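You operate a simulated robot arm through the tools that you are given. There is no shell and no other tool. Be economical: measure what you need, move in short steps, check, and stop when the job is done.

Carry out the task below with a simulated robot arm. There is one attempt and no reset: what you move stays moved.

TASK
Put the 2 MM orange shim from the top of the service bench on top of the door plate and the 3 MM orange shim on top of the channel nine.
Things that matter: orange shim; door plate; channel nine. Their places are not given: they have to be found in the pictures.

It is judged by the outcome, as a careful person would: the job done as asked, and still so three seconds after it is handed in. It fails if anything else is knocked over, pushed out of place, dropped, spilled or broken.

THE ROBOT
A 7-joint arm with a two-finger parallel gripper, fixed in place. Base frame: the origin is at the foot of the arm, x ahead of it, y to its left, z up; the work surface is at about z = 0. Lengths are in m, angles in degrees, forces in N, time in s.
With the tool pointing down near the work surface it reaches from about 0.22 to 0.58 m from the base axis. Its first joint turns from -66.0 to 66.0 degrees. Payload 2.5 kg.
Tool frame: the origin (TCP) lies between the finger pads and is the grasp point; the fingertips stand 0.023 m ahead of it; z points along the fingers, y is the line along which they close. The gripper opens to 0.094 m. The fingers are 0.038 m wide and 0.01 m thick; the gripper's body (0.054 by 0.096 m) begins 0.039 m behind the TCP.
Orientation is that of the tool frame in the base frame, as a unit quaternion [x, y, z, w]. With the fingers straight down and closing along the base's y, the tool's x points along the base's -x, its y along +y and its z along -z.

THE INTERFACE
- The arm moves only by the tool drive_tool. Its arguments are lists of equal length, an entry for each row: "rotation": the turn, a rotation vector about the tool's x, y, z in units of 6 degrees (1.0 is 6 degrees), a list of three; "offset": the shift along the tool's x, y, z in units of 30 mm (1.0 is 30 mm), a list of three; "hand": the gripper command, from -1 (shut) to 1 (fully open), values between in proportion. In form: {"rotation": [[rx, ry, rz], ...], "offset": [[x, y, z], ...], "hand": [hand, ...]}. A call has 1 to 12 rows; each row shifts and turns the commanded pose from where the row before left it, along the tool's axes as they then stand. A call with a number of a shift or a turn outside -1 to 1 is refused whole. A row lasts 0.2 s, in which the tool goes at most 0.05 m and 8.6 degrees; a call with a longer step from one row to the next is refused whole, and so is a gripper value outside its range. A pose out of reach is approached as far as the arm can. The call stops where the force on the tool passes 40 N (or 10 N more than at its start, if that is more) or the arm is blocked; 0.2 s more then pass. The fingers move at their own pace (about 0.108 m/s each) and stop on an object; they squeeze with about 42 N. The grip force told is the motor's: it shows also when the fingers shut on nothing. Time passes only in rows, and 0.2 s behind the last, so rows that do not move let the fingers close. It gives the time, the measured TCP pose, the force on the tool (base axes), the opening and the grip force at its end, in the units of the frame above (readings bear some noise).
- Cameras (640 x 400 px; columns grow to the right, rows downward): "scene" is fixed at [0.1431, -0.4047, 0.5417]; the picture's right is [0.78, -0.62, 0.00], its down [-0.38, -0.48, -0.79] and it looks along [0.49, 0.62, -0.61] (base axes); focal length 283 px, centre (320, 200). "wrist" rides on the gripper at [-0.039, 0, -0.044] in the tool frame; the picture's right is [0.00, -1.00, 0.00], its down [0.97, 0.00, -0.24] and it looks along [0.24, 0.00, 0.97] (tool axes); focal length 218 px, centre (320, 200).
- grab_frame(camera): a new picture of that camera. No time passes.
- point_at(camera, pixels): for up to 12 pixels [column, row] of the newest picture of that camera ("zoom" is the newest enlarged one), the place [x, y, z] in the base frame of the surface seen there, good to about 0.003 m, but the place of the scene camera against the robot may be out by one fixed shift of up to 0.025 m in any direction. No time passes.
- enlarge(camera, box): a new picture of the part [left, top, right, bottom] of that camera's present view, enlarged. No time passes.
- finish_job(): hands the job in; it is judged then, once.

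Work in short steps. Measure before you move; look again where a grasp or a placing could have gone wrong, and mend it. You have 60 turns and 22 pictures in all, the two below and enlarged ones among them. Open the gripper and draw the arm clear of the work before you hand the job in, unless the task says otherwise; then end with one line.

The tools are called after "Call:" as name(argument=value, ...) on one line, values as JSON. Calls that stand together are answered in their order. drive_tool: Moves the arm, as the interface text tells. Its arguments: {"type":"object","properties":{"rotation":{"type":"array","items":{"type":"array","items":{"type":"number"}}},"offset":{"type":"array","items":{"type":"array","items":{"type":"number"}}},"hand":{"type":"array","items":{"type":"number"}}},"required":["rotation","offset","hand"]} The other tools are called the same way: grab_frame (camera) takes a picture; point_at (camera, pixels) gives the place of the surface under pixels of a picture; enlarge (camera, box) takes an enlarged picture of a part of a camera's view; finish_job () hands the job in.

At the start:

```text
clock: 0.0
position: [0.4463, -0.1195, 0.2952]
orientation: [0.0, 1.0, 0.0, 0.001]
force: [0.0, -0.6, -0.1]
finger_gap: 0.0941
grasp_force: 0.1
```

scene: 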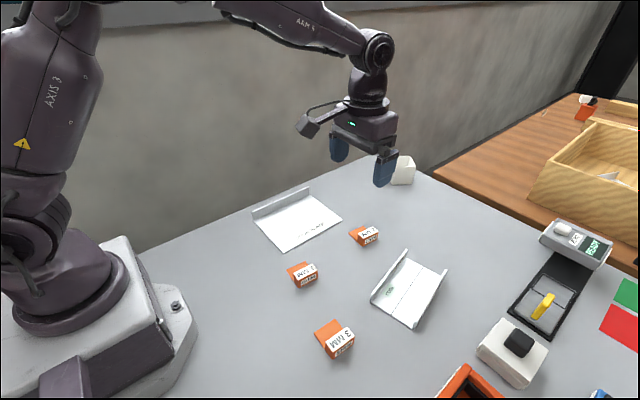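
wrist: 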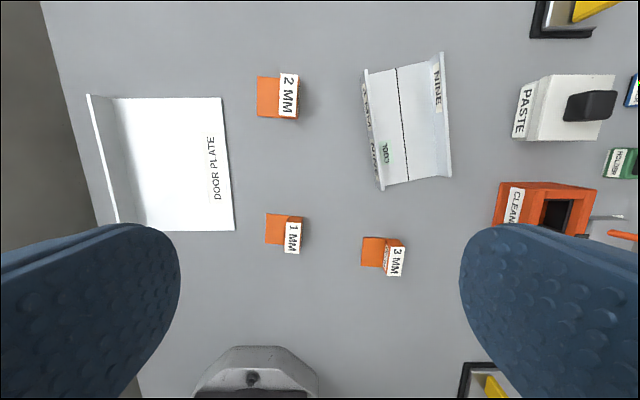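

The wrist view shows the 2 MM shim near (278,97), the 3 MM shim near (383,255), the door plate near (170,165) and the channel near (410,120). I'll enlarge the view and measure.

Call:
enlarge(camera="wrist", box=[240, 40, 470, 290])

Call:
point_at(camera="wrist", pixels=[[260, 80], [260, 115], [277, 97], [289, 97], [364, 240], [364, 264], [375, 252], [397, 262], [290, 160], [160, 165], [395, 120], [420, 120]])

Call:
point_at(camera="wrist", pixels=[[118, 100], [221, 99], [232, 228], [122, 222], [92, 100], [370, 80], [440, 60], [448, 175], [384, 186], [365, 72], [443, 54], [170, 200]])

```text
1.60 times, centred on (355, 165) of wrist
```

zoom: 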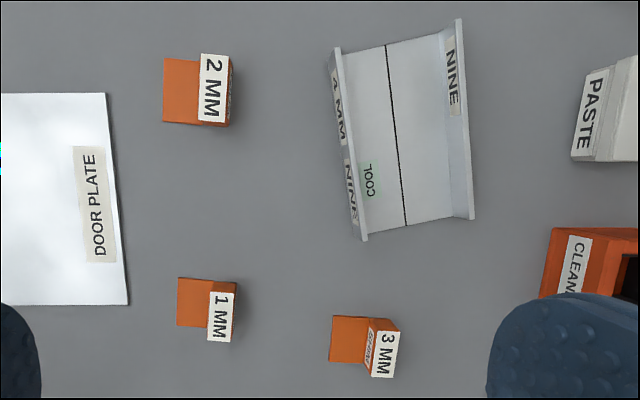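

```text
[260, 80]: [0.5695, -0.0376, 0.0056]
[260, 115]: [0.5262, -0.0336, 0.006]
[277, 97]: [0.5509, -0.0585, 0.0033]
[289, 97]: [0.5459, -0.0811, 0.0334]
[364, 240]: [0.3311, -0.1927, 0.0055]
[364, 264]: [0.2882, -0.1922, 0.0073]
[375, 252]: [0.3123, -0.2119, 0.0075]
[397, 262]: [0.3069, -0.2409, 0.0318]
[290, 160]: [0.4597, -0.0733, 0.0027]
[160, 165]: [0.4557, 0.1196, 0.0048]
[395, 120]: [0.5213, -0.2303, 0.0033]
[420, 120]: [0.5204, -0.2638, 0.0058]
```

```text
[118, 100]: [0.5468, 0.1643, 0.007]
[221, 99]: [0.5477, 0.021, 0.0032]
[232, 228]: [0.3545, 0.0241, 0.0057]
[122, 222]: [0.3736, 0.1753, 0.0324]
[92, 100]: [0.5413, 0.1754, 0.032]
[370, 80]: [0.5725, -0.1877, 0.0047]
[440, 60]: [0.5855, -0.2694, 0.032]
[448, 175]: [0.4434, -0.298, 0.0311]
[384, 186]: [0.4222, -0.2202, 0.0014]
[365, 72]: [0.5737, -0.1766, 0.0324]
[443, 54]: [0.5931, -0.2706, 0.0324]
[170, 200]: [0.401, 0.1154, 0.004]
```

The shims look like thin plates with a raised labelled tab. I'll look closer, including the small side labels.

Call:
enlarge(camera="scene", box=[270, 200, 460, 370])

Call:
enlarge(camera="wrist", box=[350, 220, 420, 290])

Call:
enlarge(camera="wrist", box=[240, 60, 320, 130])

```text
2.35 times, centred on (365, 285) of scene
```

zoom: 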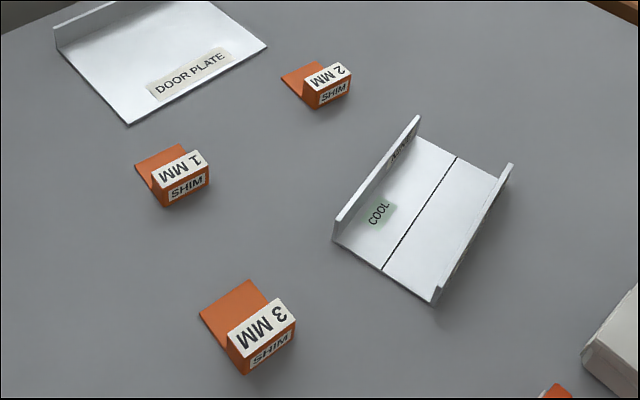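

```text
5.71 times, centred on (385, 255) of wrist
```

zoom: 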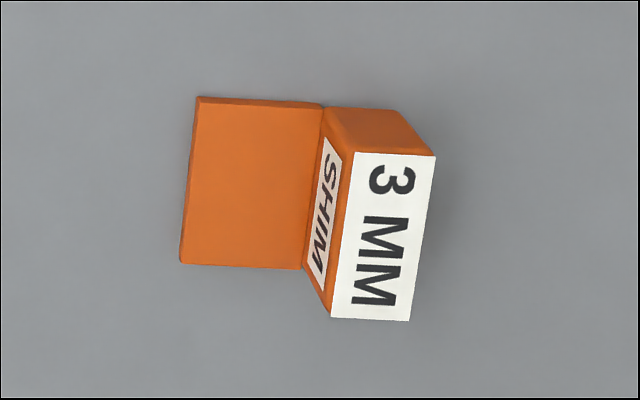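

```text
5.71 times, centred on (280, 95) of wrist
```

zoom: 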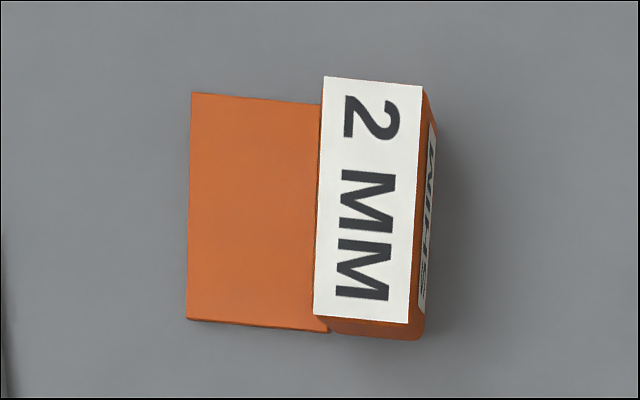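

Now precise corners of the 2 MM shim from the current zoom.

Call:
point_at(camera="zoom", pixels=[[326, 80], [418, 90], [405, 318], [318, 310], [195, 98], [192, 315], [365, 200], [250, 200], [100, 200], [310, 105], [310, 325]])

Call:
point_at(camera="wrist", pixels=[[390, 248], [402, 248], [399, 274], [390, 274], [397, 250], [395, 272], [364, 239], [363, 264], [340, 252], [404, 150], [395, 70], [408, 184]])

```text
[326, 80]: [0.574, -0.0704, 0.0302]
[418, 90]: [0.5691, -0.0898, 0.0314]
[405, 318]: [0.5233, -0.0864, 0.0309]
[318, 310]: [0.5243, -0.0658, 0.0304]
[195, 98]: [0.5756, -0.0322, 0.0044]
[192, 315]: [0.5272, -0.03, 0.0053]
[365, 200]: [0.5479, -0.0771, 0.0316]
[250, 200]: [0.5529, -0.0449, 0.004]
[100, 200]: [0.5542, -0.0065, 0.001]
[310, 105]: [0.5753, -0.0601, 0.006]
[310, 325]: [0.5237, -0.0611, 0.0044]
```

```text
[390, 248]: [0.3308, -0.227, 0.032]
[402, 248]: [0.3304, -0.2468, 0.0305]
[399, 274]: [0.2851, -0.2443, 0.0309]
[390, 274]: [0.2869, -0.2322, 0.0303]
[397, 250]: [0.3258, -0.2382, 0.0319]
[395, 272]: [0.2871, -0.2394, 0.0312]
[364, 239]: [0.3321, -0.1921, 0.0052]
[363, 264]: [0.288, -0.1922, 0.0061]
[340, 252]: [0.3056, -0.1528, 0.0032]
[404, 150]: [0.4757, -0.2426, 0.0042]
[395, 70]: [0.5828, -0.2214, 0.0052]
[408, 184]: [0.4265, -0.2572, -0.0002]
```

The shim tabs are about 0.05 × 0.02 m and 0.031 m high: the 2 MM is centred at about (0.548,-0.078), the 3 MM at about (0.308,-0.238). I'll grip each across its long side, so I turn the tool about 94° while descending.

Call:
drive_tool(rotation=[[0, 0, 1], [0, 0, 1], [0, 0, 1], [0, 0, 1], [0, 0, 1], [0, 0, 1], [0, 0, 1], [0, 0, 1], [0, 0, 1], [0, 0, 1], [0, 0, 1], [0, 0, 1]], offset=[[0, 0, 0.4], [0, 0, 0.4], [0, 0, 0.4], [0, 0, 0.4], [0, 0, 0.4], [0, 0, 0.4], [0, 0, 0.4], [0, 0, 0.4], [0, 0, 0.4], [0, 0, 0.4], [0, 0, 0], [0, 0, 0]], hand=[1, 1, 1, 1, 1, 1, 1, 1, 1, 1, 1, 1])

Call:
drive_tool(rotation=[[0, 0, 1], [0, 0, 1], [0, 0, 1], [0, 0, 0.67]], offset=[[0, 0, 0], [0, 0, 0], [0, 0, 0], [0, 0, 0]], hand=[1, 1, 1, 1])

```text
clock: 2.6
position: [0.4432, -0.1201, 0.1748]
orientation: [0.589, 0.808, 0.0, 0.0]
force: [0.3, 0.1, 0.0]
finger_gap: 0.094
grasp_force: 0.1
```

```text
clock: 3.6
position: [0.4452, -0.1204, 0.1756]
orientation: [0.732, 0.681, 0.0, 0.0]
force: [0.5, -0.1, 0.4]
finger_gap: 0.0941
grasp_force: 0.1
```

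Orientation is as wanted. I'll move above the 2 MM tab and check with the wrist camera.

Call:
drive_tool(rotation=[[0, 0, 0], [0, 0, 0], [0, 0, 0], [0, 0, 0], [0, 0, 0]], offset=[[0.455, 0.826, 0.6], [0.455, 0.826, 0.6], [0.455, 0.826, 0.6], [0.455, 0.826, 0.6], [0, 0, 0]], hand=[1, 1, 1, 1, 1])

Call:
grab_frame(camera="wrist")

```text
clock: 4.8
position: [0.549, -0.0719, 0.1033]
orientation: [0.731, 0.682, 0.001, 0.001]
force: [-1.1, 0.9, -1.2]
finger_gap: 0.0939
grasp_force: 0.0
```

```text
15 pictures are left
```

wrist: 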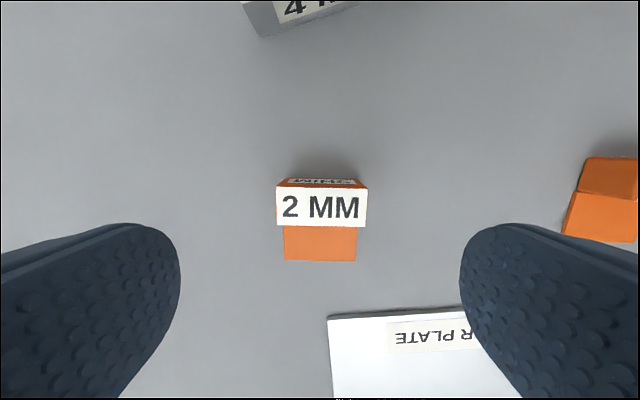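

The tab is centred at column 321 and square to the fingers. I'll confirm position before descending.

Call:
point_at(camera="wrist", pixels=[[321, 207], [280, 191], [364, 192], [280, 222], [363, 222], [288, 256], [353, 258], [400, 150], [400, 360]])

```text
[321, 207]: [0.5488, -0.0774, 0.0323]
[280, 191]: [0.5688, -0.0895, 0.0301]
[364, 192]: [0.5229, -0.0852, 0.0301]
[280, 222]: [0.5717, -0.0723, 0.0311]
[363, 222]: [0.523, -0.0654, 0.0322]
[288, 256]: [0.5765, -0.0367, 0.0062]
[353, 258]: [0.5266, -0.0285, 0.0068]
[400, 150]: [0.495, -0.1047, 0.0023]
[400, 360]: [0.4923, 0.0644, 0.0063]
```

Good alignment. I descend to about z=0.030 and close.

Call:
drive_tool(rotation=[[0, 0, 0], [0, 0, 0], [0, 0, 0], [0, 0, 0], [0, 0, 0]], offset=[[0, 0, 0.7], [0, 0, 0.7], [0, 0, 0.6], [0, 0, 0.42], [0, 0, 0]], hand=[1, 1, 1, 1, 1])

Call:
drive_tool(rotation=[[0, 0, 0], [0, 0, 0], [0, 0, 0], [0, 0, 0]], offset=[[0, 0, 0], [0, 0, 0], [0, 0, 0], [0, 0, 0]], hand=[-1, -1, -1, -1])

```text
clock: 6.0
position: [0.5491, -0.0721, 0.0306]
orientation: [0.731, 0.682, 0.0, 0.001]
force: [0.5, 0.2, -0.5]
finger_gap: 0.0942
grasp_force: 0.0
```

```text
clock: 7.0
position: [0.5484, -0.0715, 0.0303]
orientation: [0.732, 0.682, 0.0, 0.0]
force: [-0.1, -0.2, -0.5]
finger_gap: 0.0511
grasp_force: 41.9
```

Gripped with a gap of 0.051. I lift and carry it to above the door plate, target TCP (0.45, 0.094).

Call:
drive_tool(rotation=[[0, 0, 0], [0, 0, 0], [0, 0, 0], [0, 0, 0], [0, 0, 0], [0, 0, 0], [0, 0, 0], [0, 0, 0], [0, 0, 0], [0, 0, 0]], offset=[[0, 0, -0.5], [0, 0, -0.9], [0, 0, -0.9], [0.878, -0.609, 0], [0.878, -0.609, 0], [0.878, -0.609, 0], [0.878, -0.609, 0], [0.878, -0.609, 0], [0.878, -0.609, 0], [0, 0, 0]], hand=[-1, -1, -1, -1, -1, -1, -1, -1, -1, -1])

Call:
grab_frame(camera="wrist")

Call:
grab_frame(camera="scene")

```text
clock: 9.2
position: [0.4494, 0.0924, 0.1007]
orientation: [0.731, 0.682, 0.0, 0.0]
force: [-0.1, 0.9, -0.5]
finger_gap: 0.051
grasp_force: 41.7
```

```text
14 pictures are left
```

wrist: 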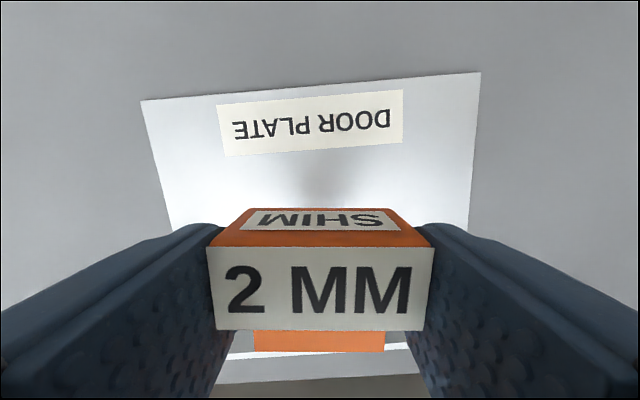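

```text
13 pictures are left
```

scene: 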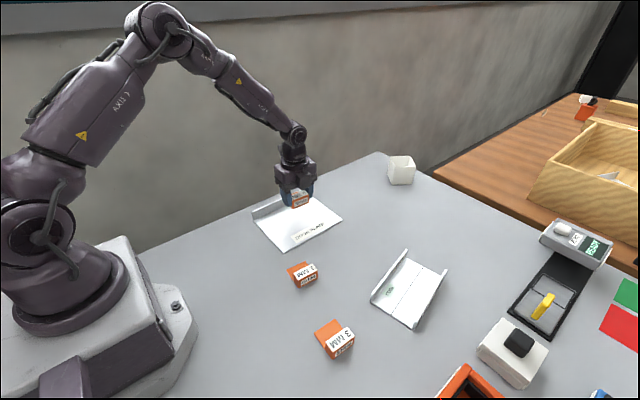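

The shim is held well, above the plate. I lower it toward z≈0.037, then in small steps until contact.

Call:
drive_tool(rotation=[[0, 0, 0], [0, 0, 0], [0, 0, 0], [0, 0, 0], [0, 0, 0]], offset=[[0, 0, 0.7], [0, 0, 0.7], [0, 0, 0.5], [0, 0, 0.22], [0, 0, 0]], hand=[-1, -1, -1, -1, -1])

Call:
drive_tool(rotation=[[0, 0, 0], [0, 0, 0]], offset=[[0, 0, 0.05], [0, 0, 0]], hand=[-1, -1])

Call:
drive_tool(rotation=[[0, 0, 0], [0, 0, 0]], offset=[[0, 0, 0.05], [0, 0, 0]], hand=[-1, -1])

```text
clock: 10.4
position: [0.4499, 0.0929, 0.0342]
orientation: [0.731, 0.682, 0.001, 0.001]
force: [-5.1, -0.9, 13.3]
finger_gap: 0.0515
grasp_force: 42.0
```

```text
clock: 11.0
position: [0.4502, 0.094, 0.035]
orientation: [0.732, 0.682, 0.002, 0.0]
force: [-10.7, -0.4, 35.3]
finger_gap: 0.0513
grasp_force: 42.2
```

```text
clock: 11.6
position: [0.4516, 0.0933, 0.0339]
orientation: [0.731, 0.683, 0.002, 0.001]
force: [-6.1, 0.8, 33.9]
finger_gap: 0.0509
grasp_force: 42.6
```

It is in contact (about 34 N). I back off slightly to relieve the force, open, and rise.

Call:
drive_tool(rotation=[[0, 0, 0], [0, 0, 0], [0, 0, 0], [0, 0, 0], [0, 0, 0], [0, 0, 0], [0, 0, 0], [0, 0, 0]], offset=[[0, 0, -0.09], [0, 0, 0], [0, 0, 0], [0, 0, 0], [0, 0, -0.5], [0, 0, -0.9], [0, 0, -0.9], [0, 0, -0.9]], hand=[-1, -1, 0.6, 0.6, 0.6, 0.6, 1, 1])

Call:
grab_frame(camera="wrist")

```text
clock: 13.4
position: [0.4489, 0.0926, 0.1308]
orientation: [0.732, 0.682, 0.0, 0.001]
force: [0.8, 0.5, -0.1]
finger_gap: 0.094
grasp_force: 0.0
```

```text
12 pictures are left
```

wrist: 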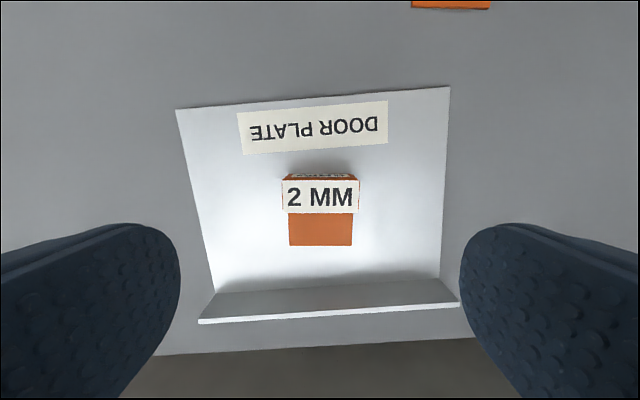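

The 2 MM shim sits flat on the door plate. Now to the 3 MM shim at about (0.308,-0.232).

Call:
drive_tool(rotation=[[0, 0, 0], [0, 0, 0], [0, 0, 0], [0, 0, 0], [0, 0, 0], [0, 0, 0], [0, 0, 0], [0, 0, 0], [0, 0, 0], [0, 0, 0], [0, 0, 0], [0, 0, -0.15]], offset=[[-0.926, -0.326, 0], [-0.926, -0.326, 0], [-0.926, -0.326, 0], [-0.926, -0.326, 0], [-0.926, -0.326, 0], [-0.926, -0.326, 0], [-0.926, -0.326, 0], [-0.926, -0.326, 0], [-0.926, -0.326, 0], [-0.926, -0.326, 0], [-0.926, -0.326, 0], [-0.926, -0.326, 0]], hand=[1, 1, 1, 1, 1, 1, 1, 1, 1, 1, 1, 1])

Call:
grab_frame(camera="wrist")

```text
clock: 16.0
position: [0.3074, -0.2298, 0.1312]
orientation: [0.726, 0.688, 0.001, 0.0]
force: [0.2, -0.2, -0.8]
finger_gap: 0.094
grasp_force: 0.0
```

```text
11 pictures are left
```

wrist: 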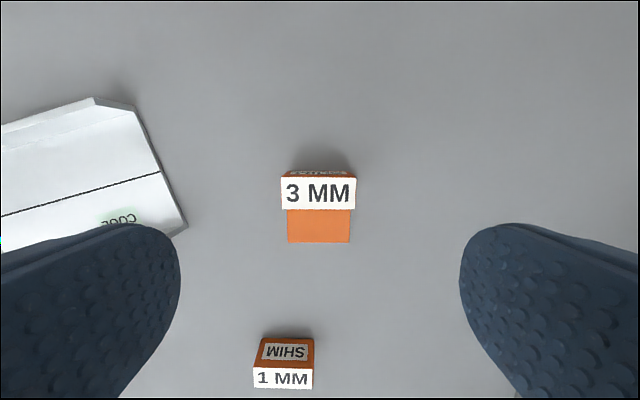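

Centred at column 318, with nothing near the fingers. I measure the tab, descend to z≈0.030 and grip.

Call:
point_at(camera="wrist", pixels=[[318, 193], [285, 180], [353, 181], [285, 206], [353, 206], [291, 239], [347, 239]])

Call:
drive_tool(rotation=[[0, 0, 0], [0, 0, 0], [0, 0, 0], [0, 0, 0], [0, 0, 0], [0, 0, 0]], offset=[[0, 0, 0.9], [0, 0, 0.9], [0, 0, 0.8], [0, 0, 0.55], [0, 0, 0.22], [0, 0, 0]], hand=[1, 1, 1, 1, 1, 1])

Call:
drive_tool(rotation=[[0, 0, 0], [0, 0, 0], [0, 0, 0], [0, 0, 0]], offset=[[0, 0, 0], [0, 0, 0], [0, 0, 0], [0, 0, 0]], hand=[-1, -1, -1, -1])

```text
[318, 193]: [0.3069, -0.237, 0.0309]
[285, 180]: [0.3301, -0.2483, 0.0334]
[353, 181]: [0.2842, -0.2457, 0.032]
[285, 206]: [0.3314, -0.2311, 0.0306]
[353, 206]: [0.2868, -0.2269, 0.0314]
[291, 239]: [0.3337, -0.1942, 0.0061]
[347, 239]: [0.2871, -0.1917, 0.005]
```

```text
clock: 17.4
position: [0.3104, -0.2297, 0.0299]
orientation: [0.726, 0.688, 0.001, 0.001]
force: [0.2, -0.9, -0.3]
finger_gap: 0.0938
grasp_force: 0.1
```

```text
clock: 18.4
position: [0.3095, -0.231, 0.0307]
orientation: [0.726, 0.688, 0.0, 0.0]
force: [-0.1, 0.4, 0.8]
finger_gap: 0.0512
grasp_force: 41.3
```

Gripped (gap 0.051). I lift, turn to the channel's yaw (about 12.5°) and carry it to above the channel.

Call:
drive_tool(rotation=[[0, 0, 0], [0, 0, 0], [0, 0, -0.867], [0, 0, -0.867], [0, 0, -0.867], [0, 0, 0], [0, 0, 0], [0, 0, 0], [0, 0, 0], [0, 0, 0], [0, 0, 0], [0, 0, 0]], offset=[[0, 0, -0.5], [0, 0, -0.9], [0, 0, -0.9], [0, 0, -0.9], [0, 0, 0], [-0.355, 0.948, 0], [-0.355, 0.948, 0], [-0.355, 0.948, 0], [-0.355, 0.948, 0], [-0.355, 0.948, 0], [-0.355, 0.948, 0], [0, 0, 0]], hand=[-1, -1, -1, -1, -1, -1, -1, -1, -1, -1, -1, -1])

Call:
grab_frame(camera="wrist")

```text
clock: 21.0
position: [0.4879, -0.2564, 0.1242]
orientation: [0.626, 0.78, 0.0, 0.0]
force: [0.8, -0.8, -0.4]
finger_gap: 0.0511
grasp_force: 41.6
```

```text
10 pictures are left
```

wrist: 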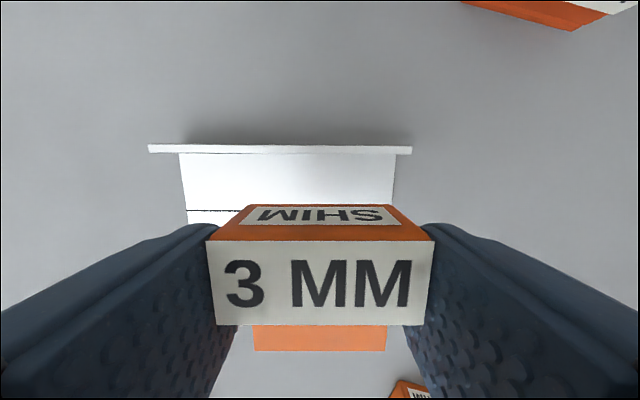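

The channel wall is parallel in view. I measure its wall and floor from here, with the scene view as a cross-check.

Call:
point_at(camera="wrist", pixels=[[170, 149], [280, 150], [400, 151], [280, 160], [190, 170], [390, 170], [200, 210], [230, 210], [280, 143], [198, 220]])

Call:
enlarge(camera="scene", box=[340, 200, 480, 340])

```text
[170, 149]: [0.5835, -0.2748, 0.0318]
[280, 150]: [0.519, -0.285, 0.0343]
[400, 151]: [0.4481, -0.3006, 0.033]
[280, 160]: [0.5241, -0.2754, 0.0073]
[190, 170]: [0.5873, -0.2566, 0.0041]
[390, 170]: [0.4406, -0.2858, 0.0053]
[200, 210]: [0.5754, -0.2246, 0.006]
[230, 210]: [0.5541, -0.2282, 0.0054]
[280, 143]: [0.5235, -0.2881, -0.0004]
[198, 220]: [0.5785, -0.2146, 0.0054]
```

```text
2.86 times, centred on (410, 270) of scene
```

zoom: 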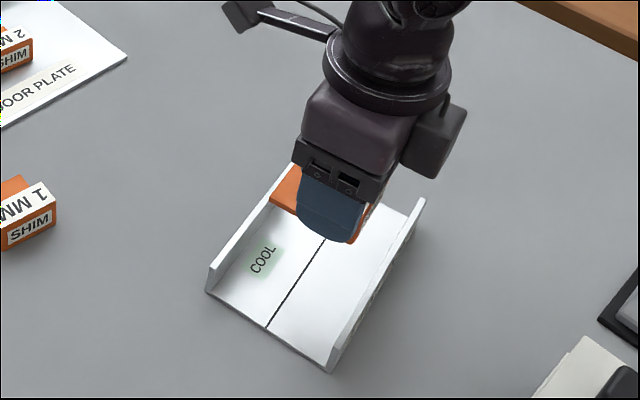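

Margins to both walls are about 12 mm. I lower it until gentle contact with the channel floor.

Call:
drive_tool(rotation=[[0, 0, 0], [0, 0, 0], [0, 0, 0], [0, 0, 0], [0, 0, 0], [0, 0, 0], [0, 0, 0]], offset=[[0, 0, 0.7], [0, 0, 0.7], [0, 0, 0.6], [0, 0, 0.4], [0, 0, 0.3], [0, 0, 0.15], [0, 0, 0]], hand=[-1, -1, -1, -1, -1, -1, -1])

```text
clock: 22.6
position: [0.489, -0.2575, 0.04]
orientation: [0.626, 0.78, 0.0, -0.001]
force: [0.9, -0.3, -0.5]
finger_gap: 0.051
grasp_force: 42.0
```

Call:
drive_tool(rotation=[[0, 0, 0], [0, 0, 0], [0, 0, 0]], offset=[[0, 0, 0.08], [0, 0, 0.05], [0, 0, 0]], hand=[-1, -1, -1])

```text
clock: 23.4
position: [0.4901, -0.2552, 0.0371]
orientation: [0.626, 0.78, 0.0, 0.0]
force: [-0.9, 1.1, -0.3]
finger_gap: 0.0509
grasp_force: 42.5
```

No contact yet at z=0.037; I go down another 3 mm in small steps.

Call:
drive_tool(rotation=[[0, 0, 0], [0, 0, 0], [0, 0, 0]], offset=[[0, 0, 0.05], [0, 0, 0.04], [0, 0, 0]], hand=[-1, -1, -1])

```text
clock: 24.2
position: [0.4897, -0.256, 0.0344]
orientation: [0.625, 0.78, 0.001, 0.001]
force: [-1.9, 0.8, 4.5]
finger_gap: 0.051
grasp_force: 42.3
```

Light contact (4.5 N) shows it is resting on the floor. I open and rise straight up.

Call:
drive_tool(rotation=[[0, 0, 0], [0, 0, 0], [0, 0, 0], [0, 0, 0], [0, 0, 0], [0, 0, 0], [0, 0, 0], [0, 0, 0]], offset=[[0, 0, 0], [0, 0, 0], [0, 0, 0], [0, 0, -0.4], [0, 0, -0.9], [0, 0, -0.9], [0, 0, -0.9], [0, 0, -0.9]], hand=[0.6, 0.6, 0.6, 0.6, 0.6, 0.6, 0.6, 0.6])

Call:
grab_frame(camera="wrist")

```text
clock: 26.0
position: [0.4868, -0.2565, 0.1538]
orientation: [0.626, 0.78, 0.0, 0.0]
force: [0.3, 0.3, -0.1]
finger_gap: 0.075
grasp_force: 0.0
```

```text
8 pictures are left
```

wrist: 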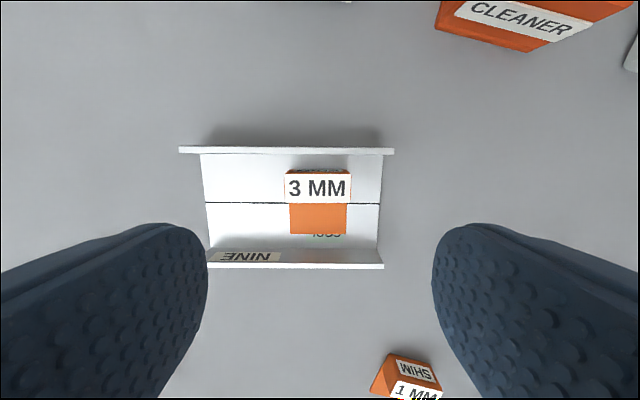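

The 3 MM shim rests inside the channel, between its walls. I raise the arm clear and take a last scene view.

Call:
drive_tool(rotation=[[0, 0, 0], [0, 0, 0], [0, 0, 0], [0, 0, 0], [0, 0, 0], [0, 0, 0], [0, 0, 0], [0, 0, 0]], offset=[[0, 0, -0.9], [0, 0, -0.9], [0, 0, -0.9], [0, 0, -0.9], [0, -0.9, 0], [0, -0.9, 0], [0, -0.9, 0], [0, 0, 0]], hand=[1, 1, 1, 1, 1, 1, 1, 1])

Call:
grab_frame(camera="scene")

```text
clock: 27.8
position: [0.4092, -0.2735, 0.2615]
orientation: [0.625, 0.78, 0.001, 0.0]
force: [-0.1, 0.6, 0.8]
finger_gap: 0.0941
grasp_force: 0.0
```

```text
7 pictures are left
```

scene: 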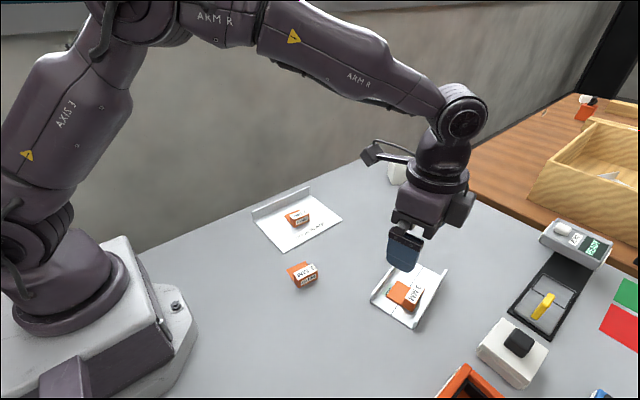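

Both shims are in place, nothing else has moved, and the arm is clear with the gripper open, so I hand in.

Call:
finish_job()

```text
The job is handed in.
```

The 2 MM orange shim is on the door plate and the 3 MM orange shim is on the floor of channel nine. The job is handed in, and nothing else had moved in the last pictures.
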